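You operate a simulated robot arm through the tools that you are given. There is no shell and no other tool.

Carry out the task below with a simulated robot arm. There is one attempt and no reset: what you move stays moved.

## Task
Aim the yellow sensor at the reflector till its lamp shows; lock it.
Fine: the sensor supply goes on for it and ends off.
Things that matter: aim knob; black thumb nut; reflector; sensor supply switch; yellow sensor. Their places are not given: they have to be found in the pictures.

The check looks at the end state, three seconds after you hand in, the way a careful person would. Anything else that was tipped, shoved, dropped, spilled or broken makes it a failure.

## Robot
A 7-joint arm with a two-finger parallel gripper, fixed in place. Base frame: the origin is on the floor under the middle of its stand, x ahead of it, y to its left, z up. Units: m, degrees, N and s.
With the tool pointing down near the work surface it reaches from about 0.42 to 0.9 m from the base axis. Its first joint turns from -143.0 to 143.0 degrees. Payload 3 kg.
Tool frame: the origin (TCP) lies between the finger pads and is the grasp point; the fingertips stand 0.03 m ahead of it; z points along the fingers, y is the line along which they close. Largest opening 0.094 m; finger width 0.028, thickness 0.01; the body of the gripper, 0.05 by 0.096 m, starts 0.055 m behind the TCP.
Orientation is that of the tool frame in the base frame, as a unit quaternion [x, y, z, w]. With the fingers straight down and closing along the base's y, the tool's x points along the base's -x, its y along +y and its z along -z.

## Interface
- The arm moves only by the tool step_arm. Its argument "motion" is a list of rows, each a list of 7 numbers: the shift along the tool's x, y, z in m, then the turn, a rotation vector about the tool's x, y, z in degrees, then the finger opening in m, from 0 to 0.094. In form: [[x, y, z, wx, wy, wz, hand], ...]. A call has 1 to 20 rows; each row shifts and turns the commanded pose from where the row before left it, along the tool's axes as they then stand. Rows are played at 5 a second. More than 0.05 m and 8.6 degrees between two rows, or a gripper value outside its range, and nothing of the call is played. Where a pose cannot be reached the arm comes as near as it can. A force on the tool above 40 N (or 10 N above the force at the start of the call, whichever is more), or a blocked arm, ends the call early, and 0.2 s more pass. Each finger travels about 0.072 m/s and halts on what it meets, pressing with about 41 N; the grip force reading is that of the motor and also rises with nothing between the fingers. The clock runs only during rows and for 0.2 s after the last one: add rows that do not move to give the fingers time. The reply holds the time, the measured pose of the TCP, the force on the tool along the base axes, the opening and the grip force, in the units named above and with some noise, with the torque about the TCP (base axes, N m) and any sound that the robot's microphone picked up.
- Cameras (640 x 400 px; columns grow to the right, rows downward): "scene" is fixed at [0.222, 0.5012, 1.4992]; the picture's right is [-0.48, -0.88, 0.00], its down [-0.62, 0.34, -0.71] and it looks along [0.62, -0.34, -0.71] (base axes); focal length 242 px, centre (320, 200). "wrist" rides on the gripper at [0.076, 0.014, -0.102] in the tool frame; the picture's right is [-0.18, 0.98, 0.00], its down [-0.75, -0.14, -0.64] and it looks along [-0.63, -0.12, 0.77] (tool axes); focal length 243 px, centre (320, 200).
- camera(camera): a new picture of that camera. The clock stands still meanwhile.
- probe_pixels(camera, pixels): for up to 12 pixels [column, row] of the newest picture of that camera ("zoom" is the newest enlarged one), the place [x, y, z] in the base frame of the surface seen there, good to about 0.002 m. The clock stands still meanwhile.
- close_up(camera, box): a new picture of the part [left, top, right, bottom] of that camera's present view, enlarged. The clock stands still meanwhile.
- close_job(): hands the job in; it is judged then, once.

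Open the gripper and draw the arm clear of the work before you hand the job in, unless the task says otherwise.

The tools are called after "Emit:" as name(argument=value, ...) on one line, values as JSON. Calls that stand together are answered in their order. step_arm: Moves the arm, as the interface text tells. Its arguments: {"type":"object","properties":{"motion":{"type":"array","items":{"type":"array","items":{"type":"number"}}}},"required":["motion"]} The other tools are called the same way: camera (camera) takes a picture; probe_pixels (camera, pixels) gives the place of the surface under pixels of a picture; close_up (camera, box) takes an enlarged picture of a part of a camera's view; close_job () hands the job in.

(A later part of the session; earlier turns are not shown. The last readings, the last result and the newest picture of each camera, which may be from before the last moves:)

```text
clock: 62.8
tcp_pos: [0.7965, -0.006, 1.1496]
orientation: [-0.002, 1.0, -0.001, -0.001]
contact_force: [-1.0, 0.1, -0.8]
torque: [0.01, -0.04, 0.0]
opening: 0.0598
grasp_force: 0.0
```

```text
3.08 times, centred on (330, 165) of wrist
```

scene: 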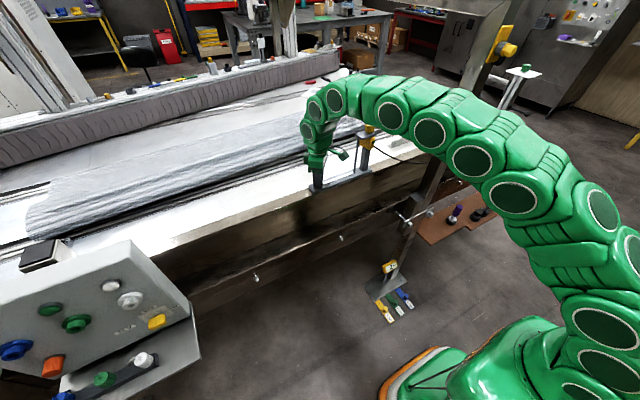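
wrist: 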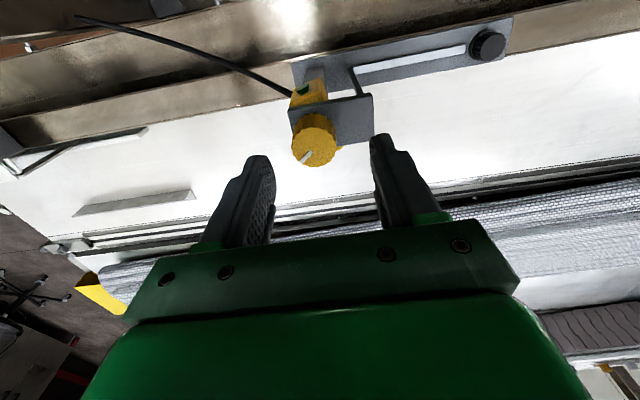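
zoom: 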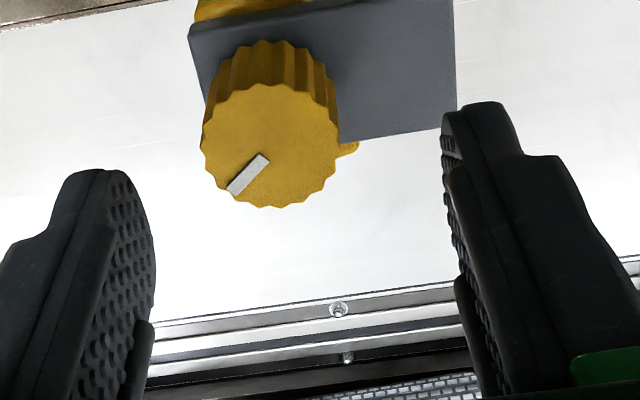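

The knob is left of centre between the fingers; I shift -4 mm in y, descend to z≈1.113 and close stepwise.

Emit:
step_arm(motion=[[-0.0005, -0.004, 0.012, 0, 0, 0, 0.06], [0, 0, 0.0125, 0, 0, 0, 0.06], [0, 0, 0.0125, 0, 0, 0, 0.06], [0, 0, 0, 0, 0, 0, 0.05], [0, 0, 0, 0, 0, 0, 0.04], [0, 0, 0, 0, 0, 0, 0.034], [0, 0, 0, 0, 0, 0, 0.029], [0, 0, 0, 0, 0, 0, 0.02]])

Emit:
close_up(camera="wrist", box=[260, 100, 400, 230])

```text
clock: 64.6
tcp_pos: [0.7975, -0.0109, 1.1133]
orientation: [-0.002, 1.0, 0.001, -0.001]
contact_force: [0.4, -0.2, -2.7]
torque: [0.51, 0.07, -0.03]
opening: 0.0315
grasp_force: 45.1
```

```text
3.08 times, centred on (330, 165) of wrist
```

zoom: 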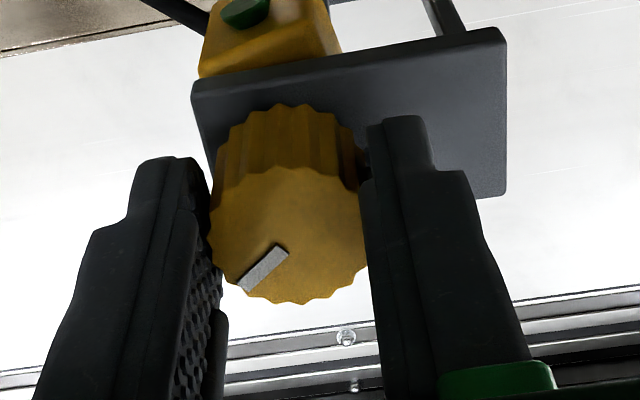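

Clean grip with nearly zero force. I turn +6° clockwise and see whether the knob and sensor follow now.

Emit:
step_arm(motion=[[0, 0, 0, 0, 0, 3, 0.0], [0, 0, 0, 0, 0, 3, 0.0]])

Emit:
close_up(camera="wrist", box=[260, 60, 400, 190])

Emit:
close_up(camera="scene", box=[340, 110, 400, 150])

```text
clock: 65.2
tcp_pos: [0.7961, -0.0101, 1.1138]
orientation: [0.05, 0.999, -0.001, -0.001]
contact_force: [-7.4, -2.1, 5.1]
torque: [0.61, 1.17, 0.04]
opening: 0.0313
grasp_force: 44.9
```

```text
3.08 times, centred on (330, 125) of wrist
```

zoom: 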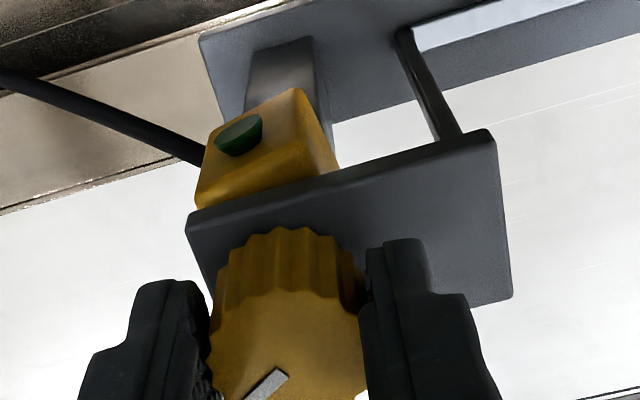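

```text
10.00 times, centred on (370, 130) of scene
```

zoom: 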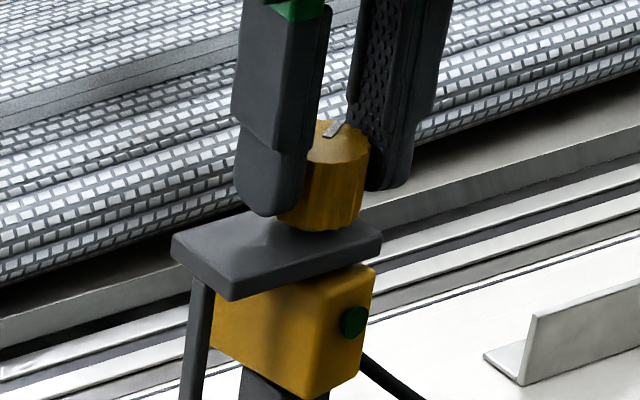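

The knob now follows. I continue turning in small steps, checking the lamp and sensor heading.

Emit:
step_arm(motion=[[0, 0, 0, 0, 0, 4, 0.0], [0, 0, 0, 0, 0, 4, 0.0]])

Emit:
close_up(camera="wrist", box=[260, 60, 400, 190])

Emit:
close_up(camera="scene", box=[340, 110, 400, 150])

```text
clock: 65.8
tcp_pos: [0.7963, -0.0106, 1.1135]
orientation: [0.12, 0.993, -0.001, -0.001]
contact_force: [-13.7, -3.3, 2.1]
torque: [0.24, -0.06, 0.0]
opening: 0.0316
grasp_force: 45.3
```

```text
3.08 times, centred on (330, 125) of wrist
```

zoom: 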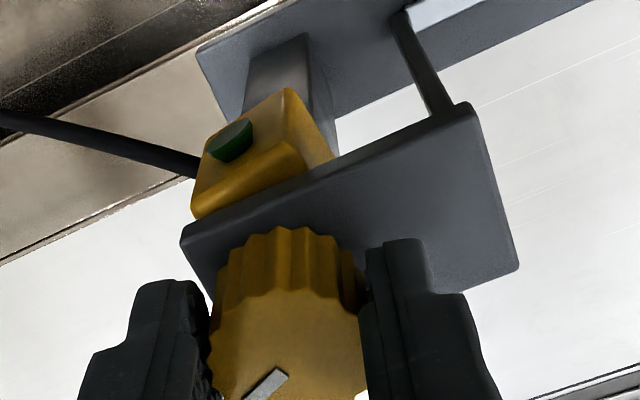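

```text
10.00 times, centred on (370, 130) of scene
```

zoom: 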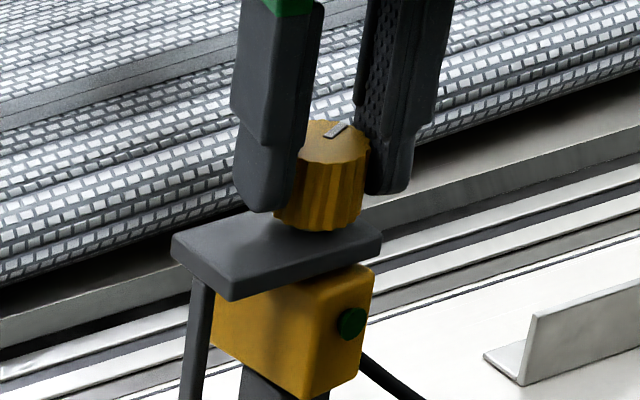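

The sensor turns the right way (lamp moving left in the scene) but geared down, perhaps 1:3. I continue 16° and look.

Emit:
step_arm(motion=[[0.0003, 0, 0, 0, 0, 4, 0.0], [0, 0, 0, 0, 0, 4, 0.0], [0, 0, 0, 0, 0, 4, 0.0], [0, 0, 0, 0, 0, 4, 0.0]])

Emit:
close_up(camera="scene", box=[340, 110, 400, 150])

Emit:
probe_pixels(camera="zoom", pixels=[[348, 324], [300, 385], [225, 345], [260, 365], [240, 300], [340, 350], [365, 290]])

Emit:
close_up(camera="wrist", box=[260, 60, 400, 190])

```text
clock: 66.8
tcp_pos: [0.7961, -0.0106, 1.1123]
orientation: [0.258, 0.966, -0.001, 0.0]
contact_force: [2.0, -0.2, -3.4]
torque: [0.62, -0.26, 0.01]
opening: 0.0313
grasp_force: 45.4
```

```text
10.00 times, centred on (370, 130) of scene
```

zoom: 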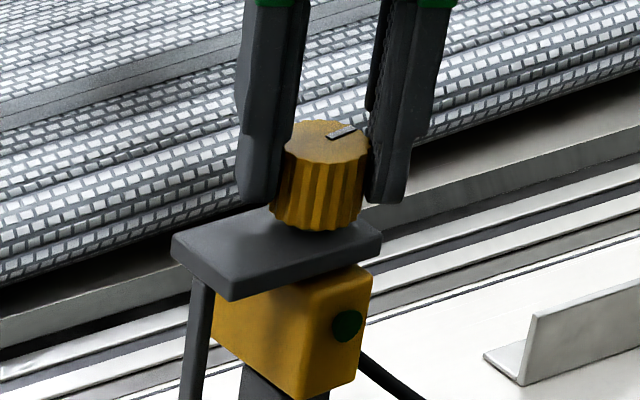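

```text
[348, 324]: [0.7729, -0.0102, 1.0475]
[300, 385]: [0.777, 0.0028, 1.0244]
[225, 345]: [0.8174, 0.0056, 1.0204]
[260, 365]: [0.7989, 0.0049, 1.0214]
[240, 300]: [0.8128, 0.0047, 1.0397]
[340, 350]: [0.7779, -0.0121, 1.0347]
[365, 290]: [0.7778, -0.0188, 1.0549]
```

```text
3.08 times, centred on (330, 125) of wrist
```

zoom: 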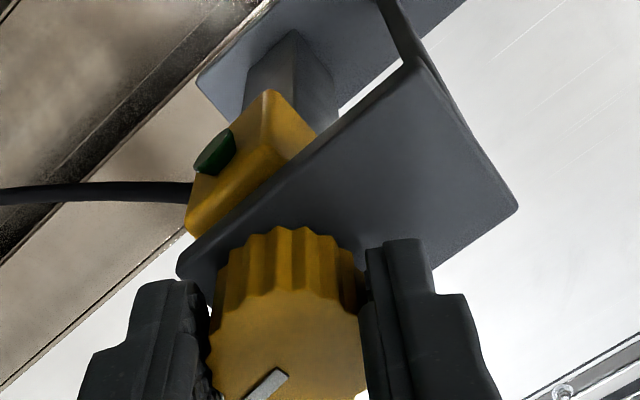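

The heading is now about +3°, having turned ~10° for 30° of knob (1:3). The reflector bears about -4.2°, so I continue in steps, checking the lamp.

Emit:
step_arm(motion=[[0, 0, 0, 0, 0, 4, 0.0], [0, 0, 0, 0, 0, 4, 0.0], [0, 0, 0, 0, 0, 4, 0.0]])

Emit:
close_up(camera="scene", box=[340, 110, 400, 150])

Emit:
probe_pixels(camera="zoom", pixels=[[300, 385], [225, 345], [260, 365], [240, 300], [340, 350], [365, 290]])

```text
clock: 67.6
tcp_pos: [0.7966, -0.0099, 1.1129]
orientation: [0.357, 0.934, -0.002, -0.001]
contact_force: [7.6, 0.3, 2.7]
torque: [0.42, -0.43, 0.06]
opening: 0.0311
grasp_force: 44.6
```

```text
10.00 times, centred on (370, 130) of scene
```

zoom: 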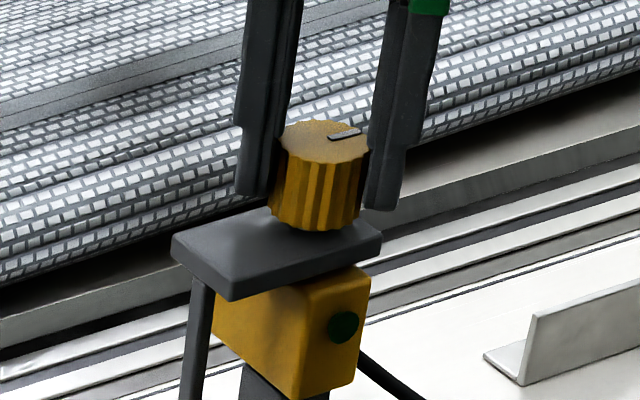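

```text
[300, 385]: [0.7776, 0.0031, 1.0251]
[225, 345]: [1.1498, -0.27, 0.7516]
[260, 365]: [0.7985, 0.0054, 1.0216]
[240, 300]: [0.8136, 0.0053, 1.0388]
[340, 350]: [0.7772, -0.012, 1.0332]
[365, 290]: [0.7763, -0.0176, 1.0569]
```

ψ is about 42°, lamp still dark. I continue with 4° rows, checking after each pair.

Emit:
step_arm(motion=[[0, 0, 0, 0, 0, 4, 0.0]])

Emit:
close_up(camera="scene", box=[350, 125, 390, 152])

Emit:
step_arm(motion=[[0, 0, 0, 0, 0, 4, 0.0]])

Emit:
close_up(camera="scene", box=[350, 125, 390, 152])

```text
clock: 68.0
tcp_pos: [0.7967, -0.0104, 1.1143]
orientation: [0.389, 0.921, 0.0, -0.001]
contact_force: [8.3, 4.4, 4.7]
torque: [0.32, -0.57, 0.08]
opening: 0.0309
grasp_force: 44.6
```

```text
14.81 times, centred on (370, 138) of scene
```

zoom: 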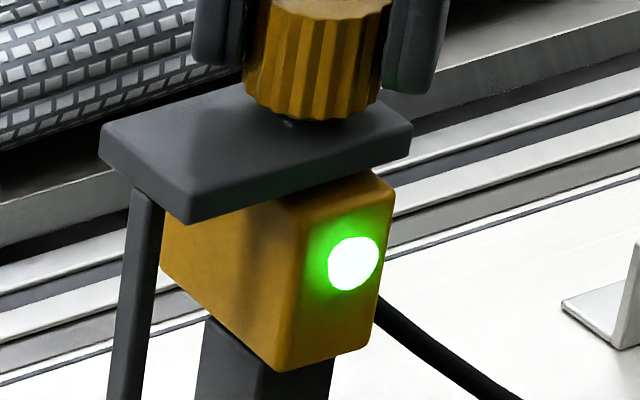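

```text
clock: 68.4
tcp_pos: [0.797, -0.009, 1.1127]
orientation: [0.421, 0.907, -0.001, 0.0]
contact_force: [10.4, 12.0, 3.1]
torque: [0.34, -0.96, 0.03]
opening: 0.0312
grasp_force: 45.1
```

```text
14.81 times, centred on (370, 138) of scene
```

zoom: 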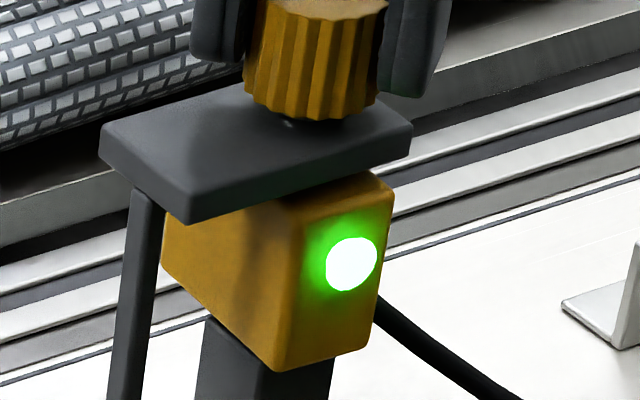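

The lamp is lit bright green at ψ≈46° and 50°. To centre within the window, I go on in 4° steps to find where it goes out.

Emit:
step_arm(motion=[[0, 0, 0, 0, 0, 4, 0.0]])

Emit:
close_up(camera="scene", box=[350, 125, 390, 152])

Emit:
step_arm(motion=[[0, 0, 0, 0, 0, 3, 0.0]])

Emit:
close_up(camera="scene", box=[350, 125, 390, 152])

```text
clock: 68.8
tcp_pos: [0.7952, -0.0093, 1.1134]
orientation: [0.452, 0.892, -0.002, 0.0]
contact_force: [12.7, 15.1, 8.2]
torque: [1.27, -0.2, 0.03]
opening: 0.031
grasp_force: 45.7
```

```text
14.81 times, centred on (370, 138) of scene
```

zoom: 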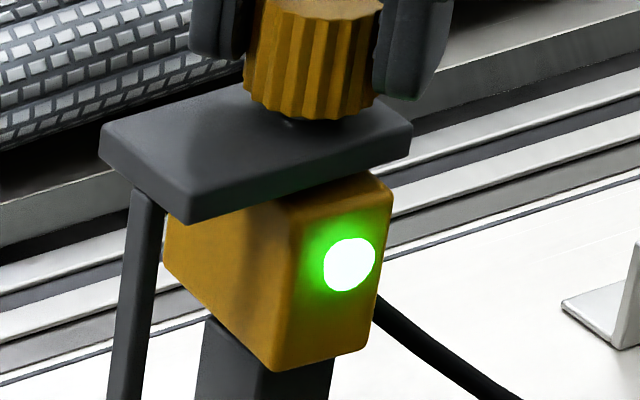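

```text
clock: 69.2
tcp_pos: [0.7966, -0.0107, 1.1121]
orientation: [0.475, 0.88, -0.001, 0.0]
contact_force: [13.1, 15.1, 8.5]
torque: [1.53, -0.23, 0.11]
opening: 0.0312
grasp_force: 44.8
```

```text
14.81 times, centred on (370, 138) of scene
```

zoom: 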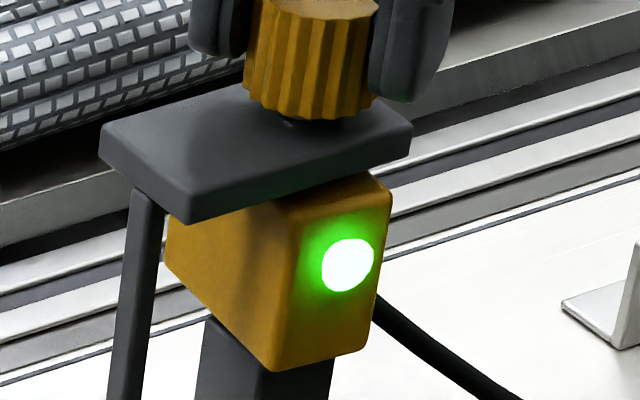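

Still lit at ψ≈57°. I continue to find the far edge, relieving the slight side force.

Emit:
step_arm(motion=[[0.0002, 0.0006, 0, 0, 0, 3, 0.0]])

Emit:
close_up(camera="scene", box=[350, 125, 390, 152])

Emit:
step_arm(motion=[[0, 0, 0, 0, 0, 3, 0.0]])

Emit:
close_up(camera="scene", box=[350, 125, 390, 152])

```text
clock: 69.6
tcp_pos: [0.7967, -0.011, 1.1131]
orientation: [0.499, 0.867, -0.002, -0.001]
contact_force: [0.0, 13.0, 12.2]
torque: [0.57, -0.3, 0.05]
opening: 0.0311
grasp_force: 45.4
```

```text
14.81 times, centred on (370, 138) of scene
```

zoom: 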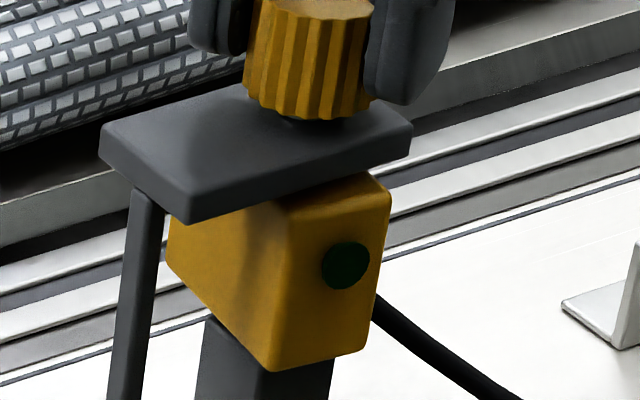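

```text
clock: 70.0
tcp_pos: [0.7976, -0.0092, 1.1139]
orientation: [0.522, 0.853, -0.001, -0.002]
contact_force: [-3.6, 11.0, 7.9]
torque: [0.38, -0.39, -0.05]
opening: 0.0312
grasp_force: 44.9
```

```text
14.81 times, centred on (370, 138) of scene
```

zoom: 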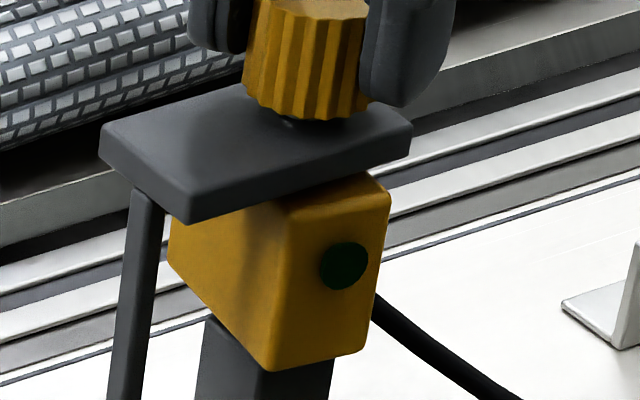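

It goes out between 57° and 60°; the window is roughly 44°-58°, centre ≈51°. I turn back 12° to the centre.

Emit:
step_arm(motion=[[0, 0, 0, 0, 0, -4, 0.0], [0, 0, 0, 0, 0, -4, 0.0], [0, 0, 0, 0, 0, -4, 0.0], [0, 0, 0, 0, 0, 0, 0.0]])

Emit:
close_up(camera="scene", box=[350, 125, 390, 152])

Emit:
close_up(camera="scene", box=[340, 110, 400, 150])

```text
clock: 71.0
tcp_pos: [0.7969, -0.0095, 1.1133]
orientation: [0.428, 0.904, -0.001, 0.0]
contact_force: [14.6, 4.0, -1.8]
torque: [0.93, -0.58, -0.02]
opening: 0.031
grasp_force: 45.2
```

```text
14.81 times, centred on (370, 138) of scene
```

zoom: 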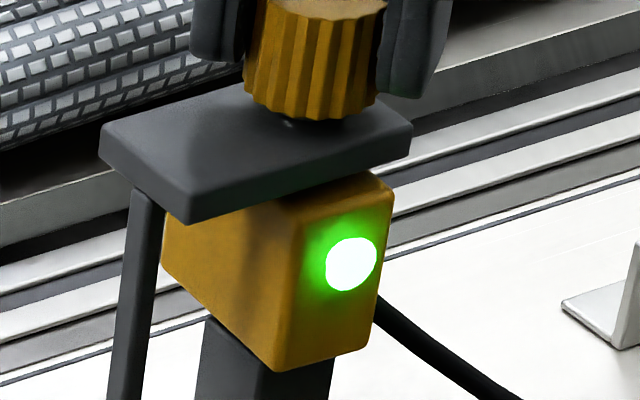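

```text
10.00 times, centred on (370, 130) of scene
```

zoom: 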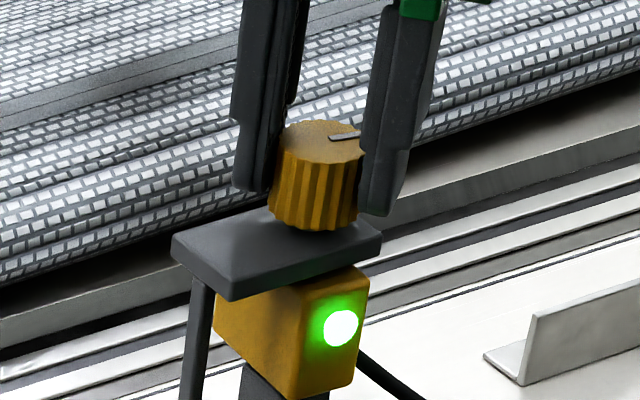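

The lamp is lit near the window centre (ψ≈50.7°). I open the fingers and rise, then recheck the lamp.

Emit:
step_arm(motion=[[0, 0.0005, 0, 0, 0, 0, 0.0], [0, 0, 0, 0, 0, 0, 0.06], [0, 0, 0, 0, 0, 0, 0.06], [0, 0, 0, 0, 0, 0, 0.06], [0, 0, -0.012, 0, 0, 0, 0.06], [0, 0, -0.025, 0, 0, 0, 0.06], [0, 0, 0, 0, 0, 0, 0.06]])

Emit:
close_up(camera="scene", box=[340, 110, 400, 150])

Emit:
probe_pixels(camera="zoom", pixels=[[300, 385], [228, 335], [260, 360], [240, 300], [335, 360], [355, 280]])

```text
clock: 72.6
tcp_pos: [0.7962, -0.0096, 1.149]
orientation: [0.428, 0.904, -0.002, 0.0]
contact_force: [0.6, 0.8, -0.6]
torque: [-0.02, -0.03, 0.01]
opening: 0.0601
grasp_force: 0.0
```

```text
10.00 times, centred on (370, 130) of scene
```

zoom: 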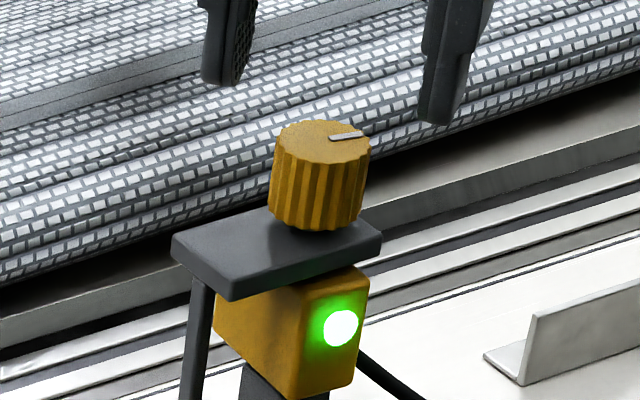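

```text
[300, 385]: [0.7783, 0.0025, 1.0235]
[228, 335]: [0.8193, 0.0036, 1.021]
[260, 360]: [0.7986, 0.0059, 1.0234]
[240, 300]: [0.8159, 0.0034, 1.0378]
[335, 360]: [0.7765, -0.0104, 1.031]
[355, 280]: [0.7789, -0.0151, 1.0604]
```

The lamp stays lit. I unwind the yaw above the knob, retract, and move over to the nut side.

Emit:
step_arm(motion=[[0, 0, 0, 0, 0, -7.25, 0.06], [0, 0, 0, 0, 0, -7.25, 0.06], [0, 0, 0, 0, 0, -7.25, 0.06], [0, 0, 0, 0, 0, -7.25, 0.06], [0, 0, 0, 0, 0, -7.25, 0.06], [0, 0, 0, 0, 0, -7.25, 0.06], [0, 0, 0, 0, 0, -7.25, 0.06], [0.03, 0, 0, 0, 0, 0, 0.06], [0.03, 0, 0, 0, 0, 0, 0.06], [0, 0.04, 0, 0, 0, 0, 0.06], [0, 0.04, 0, 0, 0, 0, 0.06], [0, 0.04, 0, 0, 0, 0, 0.06], [0, 0.04, 0, 0, 0, 0, 0.06], [0, 0.04, 0, 0, 0, 0, 0.06], [0, 0, 0.04, 0, 0, 0, 0.06], [0, 0, 0.04, 0, 0, 0, 0.05], [0, 0, 0.04, 0, 0, 0, 0.05], [-0.03, 0, 0.02, 0, 0, 0, 0.05], [-0.031, 0, 0, 0, 0, 0, 0.05], [0, 0, 0, 0, 0, 0, 0.05]])

Emit:
camera(camera="wrist")

Emit:
close_up(camera="scene", box=[290, 100, 450, 200])

```text
clock: 76.8
tcp_pos: [0.8002, 0.1898, 1.0107]
orientation: [0.0, 1.0, 0.0, -0.001]
contact_force: [0.3, 0.4, -0.9]
torque: [-0.04, -0.01, -0.01]
opening: 0.05
grasp_force: 0.1
```

```text
taken
```

wrist: 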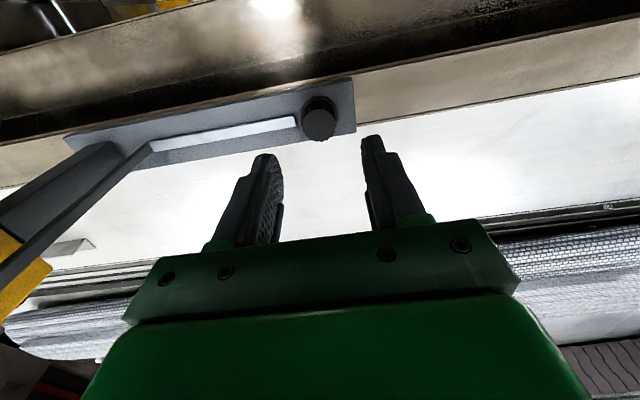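

```text
4.00 times, centred on (370, 150) of scene
```

zoom: 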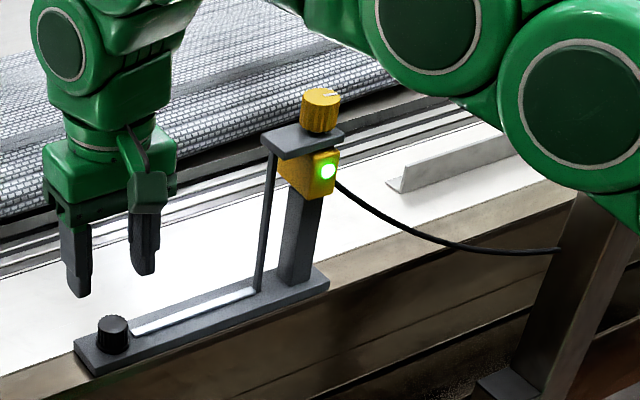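

Lamp still lit. I rotate to yaw -50° above the nut and fine-adjust, then descend and grip it.

Emit:
step_arm(motion=[[0.0025, 0.0005, 0, 0, 0, -7.2, 0.05], [0, 0, 0, 0, 0, -7.2, 0.05], [0, 0, 0, 0, 0, -7.2, 0.05], [0, 0, 0, 0, 0, -7.2, 0.05], [0, 0, 0, 0, 0, -7.2, 0.05], [0, 0, 0, 0, 0, -7.2, 0.05], [0, 0, 0, 0, 0, -7.2, 0.05], [0, 0, 0.02, 0, 0, 0, 0.05], [0, 0, 0.02, 0, 0, 0, 0.05], [0, 0, 0.0185, 0, 0, 0, 0.05], [0, 0, 0, 0, 0, 0, 0.05]])

Emit:
close_up(camera="wrist", box=[260, 100, 400, 230])

Emit:
close_up(camera="scene", box=[300, 165, 350, 200])

```text
clock: 79.2
tcp_pos: [0.7961, 0.1896, 0.952]
orientation: [-0.426, 0.905, 0.0, -0.001]
contact_force: [-1.0, 0.1, 0.4]
torque: [0.02, 0.01, 0.01]
opening: 0.0501
grasp_force: 0.1
```

```text
3.08 times, centred on (330, 165) of wrist
```

zoom: 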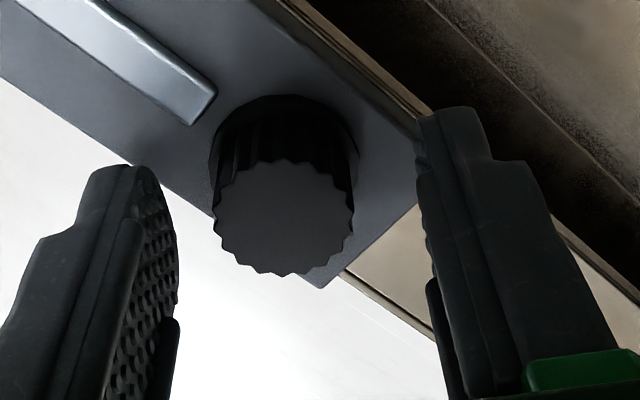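

```text
11.43 times, centred on (325, 182) of scene
```

zoom: 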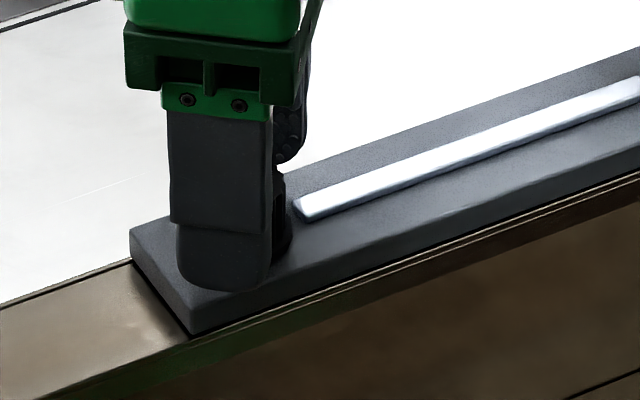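

The nut is near centre (zoom (283,215), grip-centre ≈290). I nudge 1 mm along tool -y and close stepwise.

Emit:
step_arm(motion=[[0, -0.001, 0, 0, 0, 0, 0.04], [0, 0, 0, 0, 0, 0, 0.034], [0, 0, 0, 0, 0, 0, 0.03], [0, 0, 0, 0, 0, 0, 0.027], [0, 0, 0, 0, 0, 0, 0.02], [0, 0, 0, 0, 0, 0, 0.0]])

Emit:
close_up(camera="wrist", box=[260, 100, 400, 230])

```text
clock: 80.6
tcp_pos: [0.7978, 0.1889, 0.9529]
orientation: [-0.425, 0.905, -0.001, -0.001]
contact_force: [8.0, -5.2, -3.1]
torque: [0.13, -0.45, 0.02]
opening: 0.0269
grasp_force: 45.1
```

```text
3.08 times, centred on (330, 165) of wrist
```

zoom: 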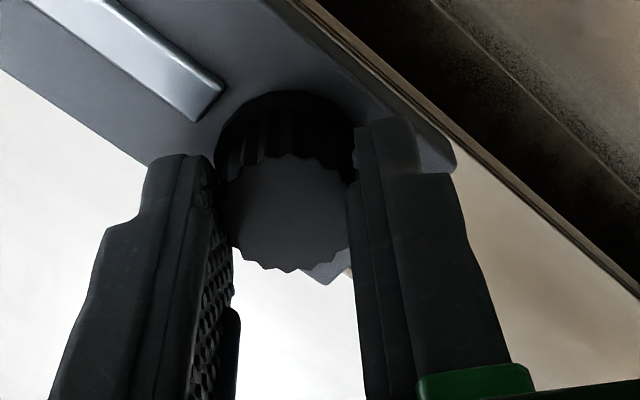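

Good grip. I turn the nut clockwise (+), 48° in 6° rows, watching torque and lamp.

Emit:
step_arm(motion=[[0, 0, 0, 0, 0, 6, 0.0], [0, 0, 0, 0, 0, 6, 0.0], [0, 0, 0, 0, 0, 6, 0.0], [0, 0, 0, 0, 0, 6, 0.0], [0, 0, 0, 0, 0, 6, 0.0], [0, 0, 0, 0, 0, 6, 0.0], [0, 0, 0, 0, 0, 6, 0.0], [0, 0, 0, 0, 0, 6, 0.0]])

Emit:
close_up(camera="wrist", box=[260, 100, 400, 230])

Emit:
close_up(camera="scene", box=[290, 100, 450, 200])

```text
clock: 82.4
tcp_pos: [0.797, 0.1903, 0.9527]
orientation: [-0.02, 1.0, 0.0, -0.001]
contact_force: [16.5, -27.1, 19.1]
torque: [-0.84, 0.32, 0.0]
opening: 0.0268
grasp_force: 44.6
```

```text
3.08 times, centred on (330, 165) of wrist
```

zoom: 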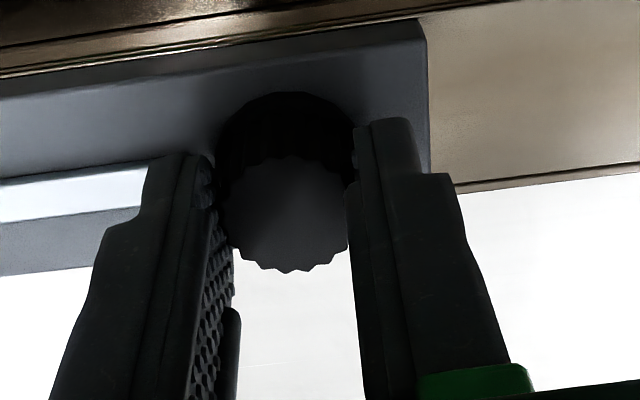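

```text
4.00 times, centred on (370, 150) of scene
```

zoom: 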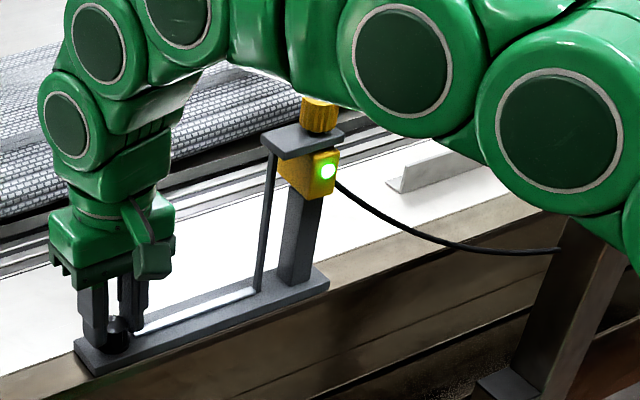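

Turned 48° with the lamp lit. Side force is -27 N in y; I relieve it and continue clockwise.

Emit:
step_arm(motion=[[-0.0003, -0.0007, -0.0003, 0, 0, 2, 0.0], [0, 0, 0, 0, 0, 5, 0.0], [0, 0, 0, 0, 0, 5, 0.0], [0, 0, 0, 0, 0, 5, 0.0], [0, 0, 0, 0, 0, 5, 0.0], [0, 0, 0, 0, 0, 5, 0.0]])

Emit:
close_up(camera="wrist", box=[260, 100, 400, 230])

```text
clock: 83.8
tcp_pos: [0.7956, 0.1907, 0.9519]
orientation: [0.214, 0.977, -0.001, 0.0]
contact_force: [6.5, -25.9, 31.8]
torque: [-0.76, -0.29, -0.04]
opening: 0.0266
grasp_force: 44.6
```

```text
3.08 times, centred on (330, 165) of wrist
```

zoom: 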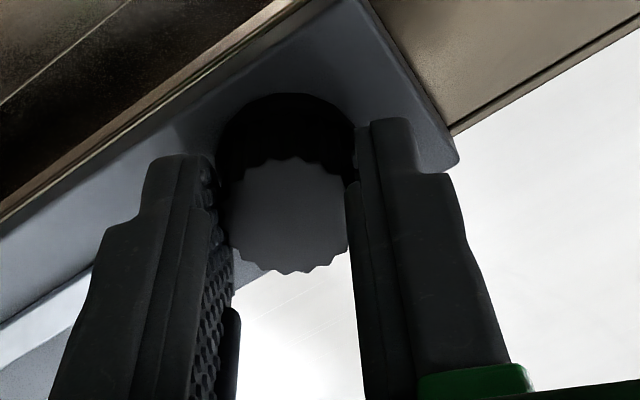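

An upward force of 32 N has built up. I relieve with a 1 mm rise plus a small -y shift and probe the nut's height.

Emit:
step_arm(motion=[[0, -0.0006, -0.0006, 0, 0, 0, 0.0], [0, -0.0002, -0.0006, 0, 0, 0, 0.0]])

Emit:
camera(camera="wrist")

Emit:
probe_pixels(camera="wrist", pixels=[[317, 170], [312, 165], [325, 172], [318, 180], [330, 170], [360, 130], [340, 110]])

Emit:
close_up(camera="scene", box=[300, 165, 350, 200])

```text
clock: 84.4
tcp_pos: [0.7964, 0.1906, 0.9516]
orientation: [0.213, 0.977, 0.0, -0.001]
contact_force: [15.3, -9.6, 10.8]
torque: [-0.54, -1.41, -0.04]
opening: 0.0266
grasp_force: 45.0
```

```text
taken
```

wrist: 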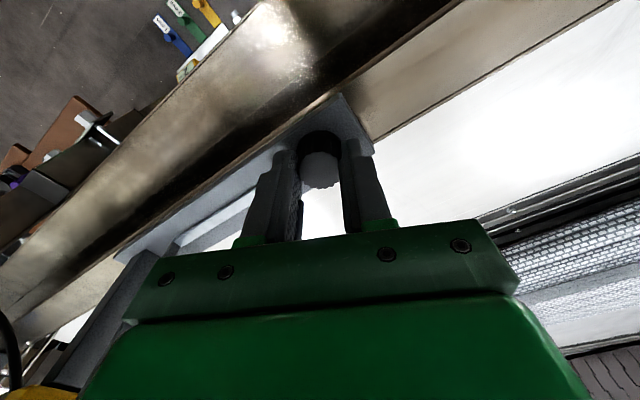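

```text
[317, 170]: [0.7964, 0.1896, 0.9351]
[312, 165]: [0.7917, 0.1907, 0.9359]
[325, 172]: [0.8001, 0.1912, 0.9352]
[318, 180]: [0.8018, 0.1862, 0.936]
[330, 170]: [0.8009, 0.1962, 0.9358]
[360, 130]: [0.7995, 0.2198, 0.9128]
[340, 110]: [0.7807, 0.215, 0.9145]
```

```text
11.43 times, centred on (325, 182) of scene
```

zoom: 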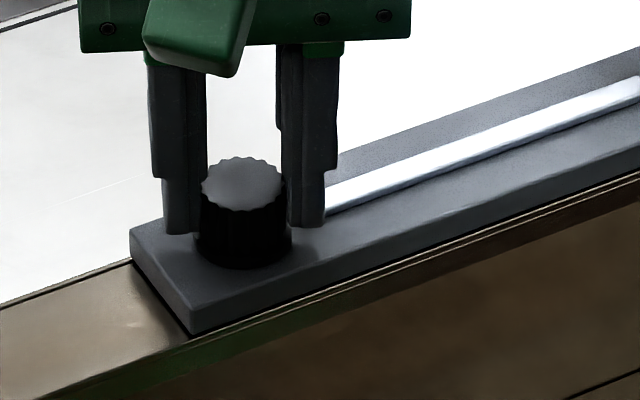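

The nut top is at ≈0.9356 (was 0.9375 when loose), so clockwise is lowering it. I continue clockwise in steps and watch the torque.

Emit:
step_arm(motion=[[0, 0, -0.0003, 0, 0, 5, 0.0], [0, 0, 0, 0, 0, 5, 0.0], [0, 0, 0, 0, 0, 5, 0.0]])

Emit:
close_up(camera="wrist", box=[290, 140, 350, 200])

Emit:
step_arm(motion=[[0, 0, -0.0002, 0, 0, 5, 0.0], [0, 0, 0, 0, 0, 5, 0.0]])

Emit:
close_up(camera="wrist", box=[290, 140, 350, 200])

```text
clock: 85.2
tcp_pos: [0.7963, 0.1907, 0.9519]
orientation: [0.339, 0.941, -0.001, -0.001]
contact_force: [31.8, 10.3, -4.6]
torque: [0.22, -1.16, 0.06]
opening: 0.0268
grasp_force: 45.1
```

```text
6.67 times, centred on (320, 170) of wrist
```

zoom: 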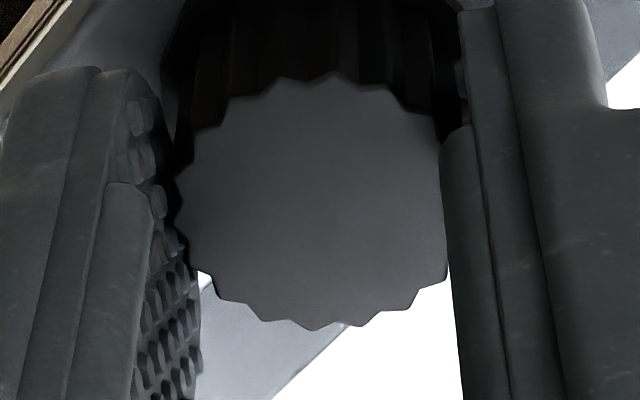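

```text
clock: 85.8
tcp_pos: [0.7978, 0.1916, 0.9529]
orientation: [0.419, 0.908, -0.001, -0.001]
contact_force: [32.5, 20.0, -6.0]
torque: [0.49, -0.74, 0.56]
opening: 0.0268
grasp_force: 45.2
```

```text
6.67 times, centred on (320, 170) of wrist
```

zoom: 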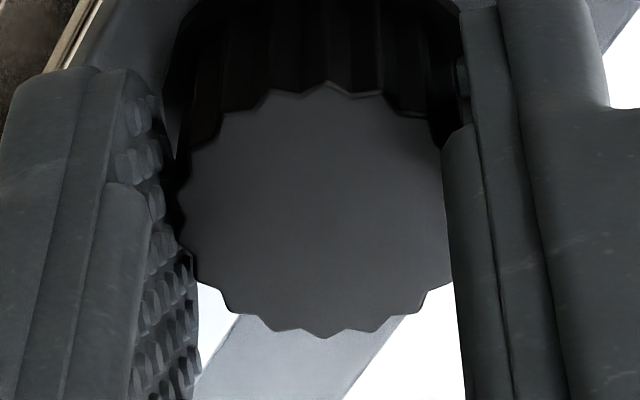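

Torque about z rose to 0.56 N m: the nut is tightening. I relieve the side force and give one more 5° turn to verify it's at the stop.

Emit:
step_arm(motion=[[0, 0.001, 0, 0, 0, 0, 0.0], [0, 0, 0, 0, 0, 5, 0.0]])

Emit:
close_up(camera="wrist", box=[290, 140, 350, 200])

Emit:
close_up(camera="scene", box=[290, 100, 450, 200])

```text
clock: 86.4
tcp_pos: [0.7968, 0.1926, 0.9525]
orientation: [0.458, 0.889, -0.001, -0.002]
contact_force: [8.2, 24.8, -6.3]
torque: [1.34, -0.25, 0.62]
opening: 0.0272
grasp_force: 44.9
```

```text
6.67 times, centred on (320, 170) of wrist
```

zoom: 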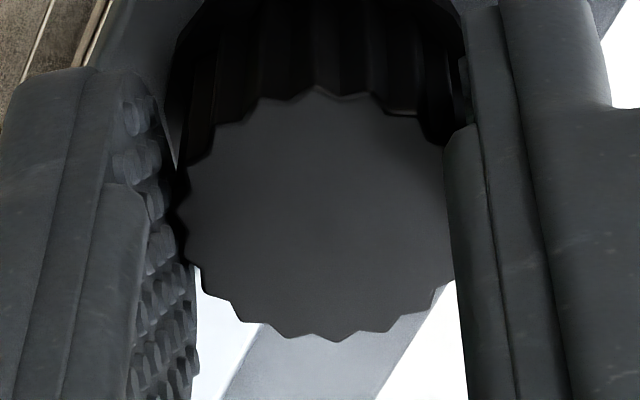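

```text
4.00 times, centred on (370, 150) of scene
```

zoom: 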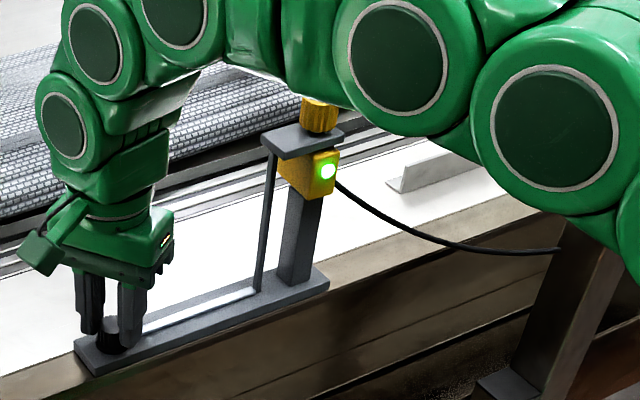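

The nut slips in the fingers at 0.62 N m, i.e. it is tight, and the lamp is still lit. I release, rise straight up, unwind the yaw and retract.

Emit:
step_arm(motion=[[0, 0, 0, 0, 0, 0, 0.05], [0, 0, 0, 0, 0, 0, 0.05], [0, 0, 0, 0, 0, 0, 0.05], [0, 0, -0.025, 0, 0, 0, 0.05], [0, 0, -0.03, 0, 0, 0, 0.05], [0, 0, 0, 0, 0, -7.8, 0.05], [0, 0, 0, 0, 0, -7.8, 0.05], [0, 0, 0, 0, 0, -7.8, 0.05], [0, 0, 0, 0, 0, -7.8, 0.05], [0, 0, 0, 0, 0, -7.8, 0.05], [0, 0, 0, 0, 0, -7.8, 0.05], [0, 0, 0, 0, 0, -7.8, 0.05], [0.03, 0, -0.02, 0, 0, 0, 0.05], [0.03, 0, -0.03, 0, 0, 0, 0.05], [0.03, 0, -0.03, 0, 0, 0, 0.05]])

Emit:
close_up(camera="scene", box=[290, 100, 450, 200])

Emit:
close_up(camera="scene", box=[300, 165, 350, 200])

Emit:
probe_pixels(camera="zoom", pixels=[[243, 180], [225, 180], [260, 185], [243, 170], [243, 195], [285, 250], [310, 270]])

```text
clock: 89.6
tcp_pos: [0.7041, 0.1897, 1.0876]
orientation: [0.0, 1.0, -0.001, -0.002]
contact_force: [-1.0, 0.2, -0.6]
torque: [-0.03, -0.01, -0.02]
opening: 0.05
grasp_force: 0.0
```

```text
4.00 times, centred on (370, 150) of scene
```

zoom: 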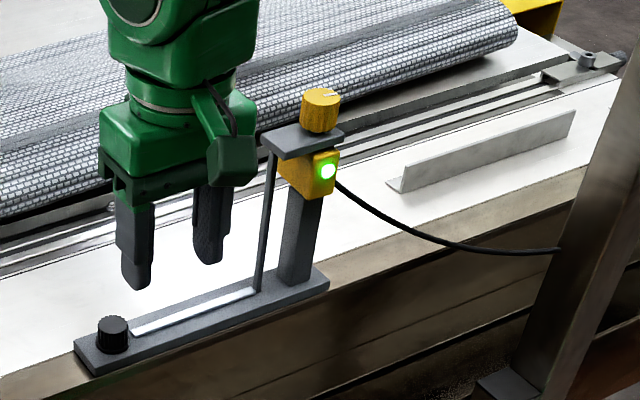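

```text
11.43 times, centred on (325, 182) of scene
```

zoom: 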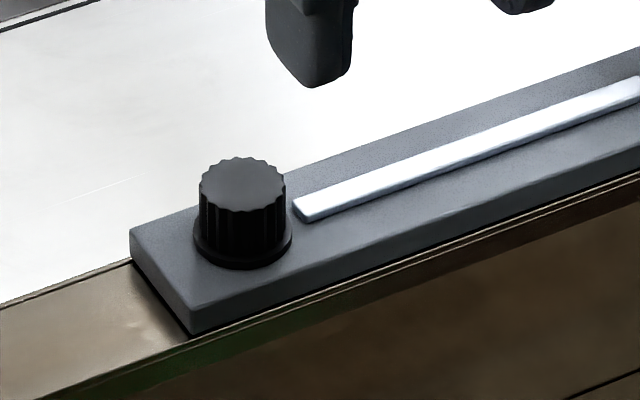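

```text
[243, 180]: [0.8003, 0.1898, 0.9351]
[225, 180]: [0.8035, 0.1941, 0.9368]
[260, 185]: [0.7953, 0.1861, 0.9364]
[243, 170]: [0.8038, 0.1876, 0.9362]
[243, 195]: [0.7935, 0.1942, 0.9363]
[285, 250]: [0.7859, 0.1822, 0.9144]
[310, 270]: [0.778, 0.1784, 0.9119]
```

Lamp lit, nut seated at z≈0.936 as at the start. Now I travel back to the panel front at about (0.40,0.736,1.03) to switch the supply off.

Emit:
step_arm(motion=[[0.0234, 0.042, 0, 0, 0, 0, 0.05], [0.0234, 0.042, 0, 0, 0, 0, 0.05], [0.0234, 0.042, 0, 0, 0, 0, 0.05], [0.0234, 0.042, 0, 0, 0, 0, 0.05], [0.0234, 0.042, 0, 0, 0, 0, 0.05], [0.0234, 0.042, 0, 0, 0, 0, 0.05], [0.0234, 0.042, 0, 0, 0, 0, 0.05], [0.0234, 0.042, 0, 0, 0, 0, 0.05], [0.0234, 0.042, 0, 0, 0, 0, 0.05], [0.0234, 0.042, 0, 0, 0, 0, 0.05], [0.0234, 0.042, 0.02, 0, 0, 0, 0.05], [0.0234, 0.042, 0.02, 0, 0, 0, 0.05], [0.0234, 0.042, 0.02, 0, 0, 0, 0.05], [0, 0, 0, 0, 0, 0, 0.05]])

Emit:
step_arm(motion=[[0, 0, 0, 0, -8.18, 0, 0.04], [0, 0, 0, 0, -8.18, 0, 0.04], [0, 0, 0, 0, -8.18, 0, 0.04], [0, 0, 0, 0, -8.18, 0, 0.04], [0, 0, 0, 0, -8.18, 0, 0.04], [0, 0, 0, 0, -8.18, 0, 0.04], [0, 0, 0, 0, -8.18, 0, 0.04], [0, 0, 0, 0, -8.18, 0, 0.04], [0, 0, 0, 0, -8.18, 0, 0.04], [0, 0, 0, 0, -8.18, 0, 0.04], [0, 0, 0, 0, -8.2, 0, 0.04], [0, 0, 0, 0, 0, 0, 0.04]])

```text
refused: row 11 steps farther than a row can; nothing moved
```

```text
clock: 92.2
tcp_pos: [0.7083, 0.1904, 1.0896]
orientation: [0.001, 0.708, -0.001, 0.707]
contact_force: [-0.3, 0.5, 0.3]
torque: [-0.01, 0.0, -0.01]
opening: 0.04
grasp_force: 0.0
```

The travel call was refused (row too long), and the pitch ran in place here; forces stayed near zero. I check the scene for any contact before continuing.

Emit:
camera(camera="scene")

Emit:
close_up(camera="scene", box=[290, 100, 450, 200])

```text
taken
```

scene: 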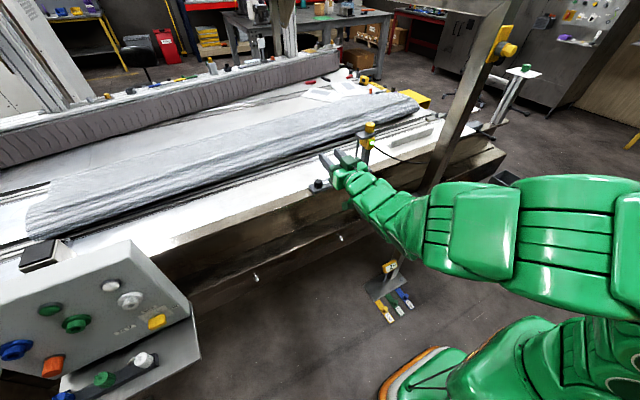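

```text
4.00 times, centred on (370, 150) of scene
```

zoom: 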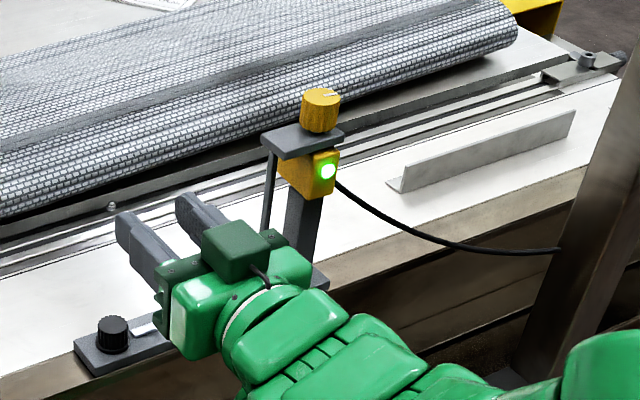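

All is intact with the lamp still lit. From here I retract along -x and then sweep over to the front of the panel.

Emit:
step_arm(motion=[[0, 0, -0.04, 0, 0, 0, 0.04], [0, 0, -0.04, 0, 0, 0, 0.04], [0, 0, -0.04, 0, 0, 0, 0.04], [0, 0, -0.04, 0, 0, 0, 0.04], [0.005, 0.042, -0.0118, 0, 0, 0, 0.04], [0.005, 0.042, -0.0118, 0, 0, 0, 0.04], [0.005, 0.042, -0.0118, 0, 0, 0, 0.04], [0.005, 0.042, -0.0118, 0, 0, 0, 0.04], [0.005, 0.042, -0.0118, 0, 0, 0, 0.04], [0.005, 0.042, -0.0118, 0, 0, 0, 0.04], [0.005, 0.042, -0.0118, 0, 0, 0, 0.04], [0.005, 0.042, -0.0118, 0, 0, 0, 0.04], [0.005, 0.042, -0.0118, 0, 0, 0, 0.04], [0.005, 0.042, -0.0118, 0, 0, 0, 0.04], [0.005, 0.042, -0.0118, 0, 0, 0, 0.04], [0.005, 0.042, -0.0118, 0, 0, 0, 0.04], [0.005, 0.042, -0.0118, 0, 0, 0, 0.04], [0, 0, 0, 0, 0, 0, 0.04]])

Emit:
camera(camera="scene")

```text
clock: 96.0
tcp_pos: [0.513, 0.7441, 1.0435]
orientation: [-0.001, 0.708, 0.0, 0.706]
contact_force: [-0.3, -0.3, -0.7]
torque: [-0.01, -0.02, 0.0]
opening: 0.0401
grasp_force: 0.0
out of reach, approached as far as the arm can: row 1, 2, 3, 4
```

```text
taken
```

scene: 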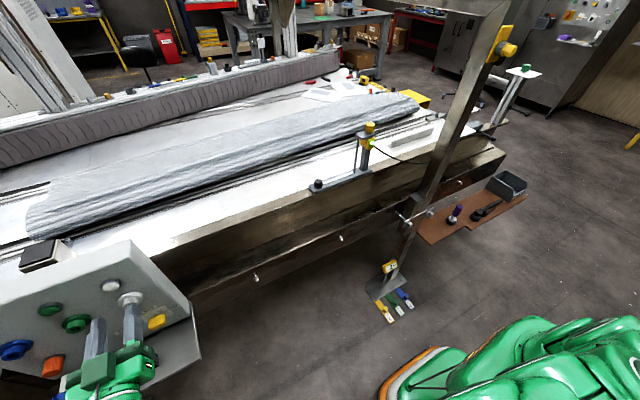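

The retract had been limited, so TCP is at x 0.513 in front of the panel, with no contact. I back off to x≈0.43, go down to z 0.907 and roll -90°.

Emit:
step_arm(motion=[[0, 0, -0.03, 0, 0, 0, 0.04], [0, 0, -0.03, 0, 0, 0, 0.04], [0, 0, -0.025, 0, 0, 0, 0.04], [0.045, -0.004, 0, 0, 0, 0, 0.04], [0.045, -0.004, 0, 0, 0, 0, 0.04], [0.0465, 0, 0, 0, 0, 0, 0.04], [0, 0, 0, 0, 0, -8.18, 0.04], [0, 0, 0, 0, 0, -8.18, 0.04], [0, 0, 0, 0, 0, -8.18, 0.04], [0, 0, 0, 0, 0, -8.18, 0.04], [0, 0, 0, 0, 0, -8.18, 0.04], [0, 0, 0, 0, 0, -8.18, 0.04], [0, 0, 0, 0, 0, -8.18, 0.04], [0, 0, 0, 0, 0, -8.18, 0.04], [0, 0, 0, 0, 0, -8.18, 0.04], [0, 0, 0, 0, 0, -8.18, 0.04], [0, 0, 0, 0, 0, -8.2, 0.04], [0, 0, 0, 0, 0, 0, 0.04]])

Emit:
camera(camera="wrist")

Emit:
close_up(camera="wrist", box=[260, 40, 400, 170])

```text
clock: 99.8
tcp_pos: [0.4276, 0.7343, 0.9079]
orientation: [0.5, -0.5, 0.5, -0.499]
contact_force: [0.8, 0.5, 0.1]
torque: [0.02, -0.01, 0.01]
opening: 0.0402
grasp_force: 0.2
```

```text
taken
```

wrist: 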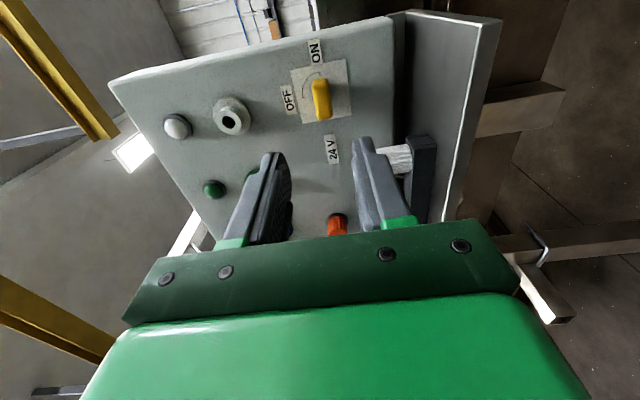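

```text
3.08 times, centred on (330, 105) of wrist
```

zoom: 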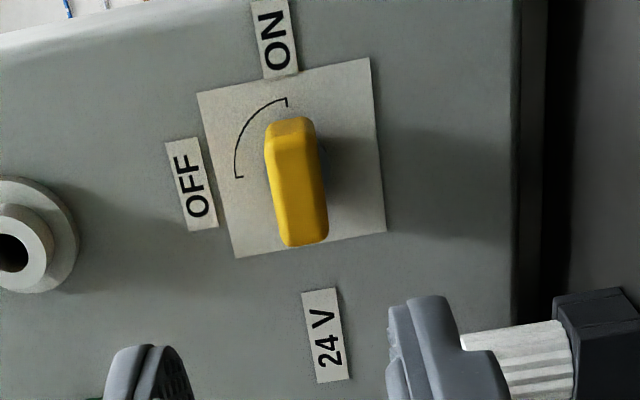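

At roll -90°, lined up with the handle at zoom (297,185). I probe its front to centre the grip vertically.

Emit:
probe_pixels(camera="zoom", pixels=[[280, 170], [312, 170], [296, 170], [285, 215], [318, 215], [300, 200], [290, 130], [305, 238]])

```text
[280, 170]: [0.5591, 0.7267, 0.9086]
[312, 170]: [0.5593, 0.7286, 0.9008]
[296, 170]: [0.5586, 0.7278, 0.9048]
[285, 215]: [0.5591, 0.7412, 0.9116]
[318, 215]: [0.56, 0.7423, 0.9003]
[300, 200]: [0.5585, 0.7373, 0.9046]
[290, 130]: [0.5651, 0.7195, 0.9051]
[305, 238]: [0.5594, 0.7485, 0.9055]
```

Handle centreline z≈0.905. I shift 2.5 mm down (tool +y), advance to x≈0.55 and close stepwise.

Emit:
step_arm(motion=[[-0.001, 0.0025, 0.025, 0, 0, 0, 0.04], [0, 0, 0.03, 0, 0, 0, 0.04], [0, 0, 0.03, 0, 0, 0, 0.04], [0, 0, 0.02, 0, 0, 0, 0.04], [0, 0, 0.017, 0, 0, 0, 0.04], [0, 0, 0, 0, 0, 0, 0.04], [0, 0, 0, 0, 0, 0, 0.026], [0, 0, 0, 0, 0, 0, 0.02], [0, 0, 0, 0, 0, 0, 0.017], [0, 0, 0, 0, 0, 0, 0.014]])

Emit:
close_up(camera="wrist", box=[240, 90, 400, 240])

```text
clock: 102.0
tcp_pos: [0.5494, 0.7337, 0.9052]
orientation: [0.501, -0.5, 0.501, -0.499]
contact_force: [0.6, 0.4, -4.8]
torque: [-0.01, -0.2, 0.27]
opening: 0.0158
grasp_force: 44.1
```

```text
2.67 times, centred on (320, 165) of wrist
```

zoom: 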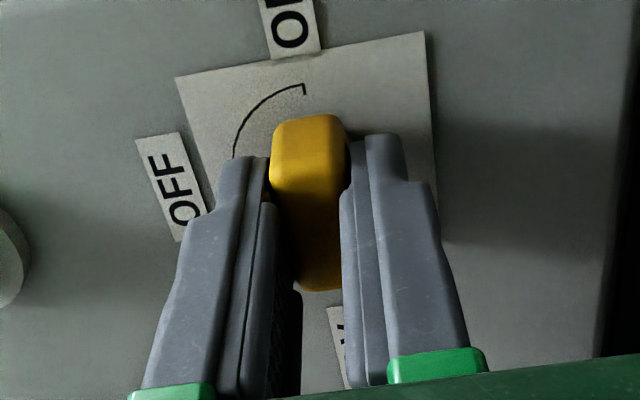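

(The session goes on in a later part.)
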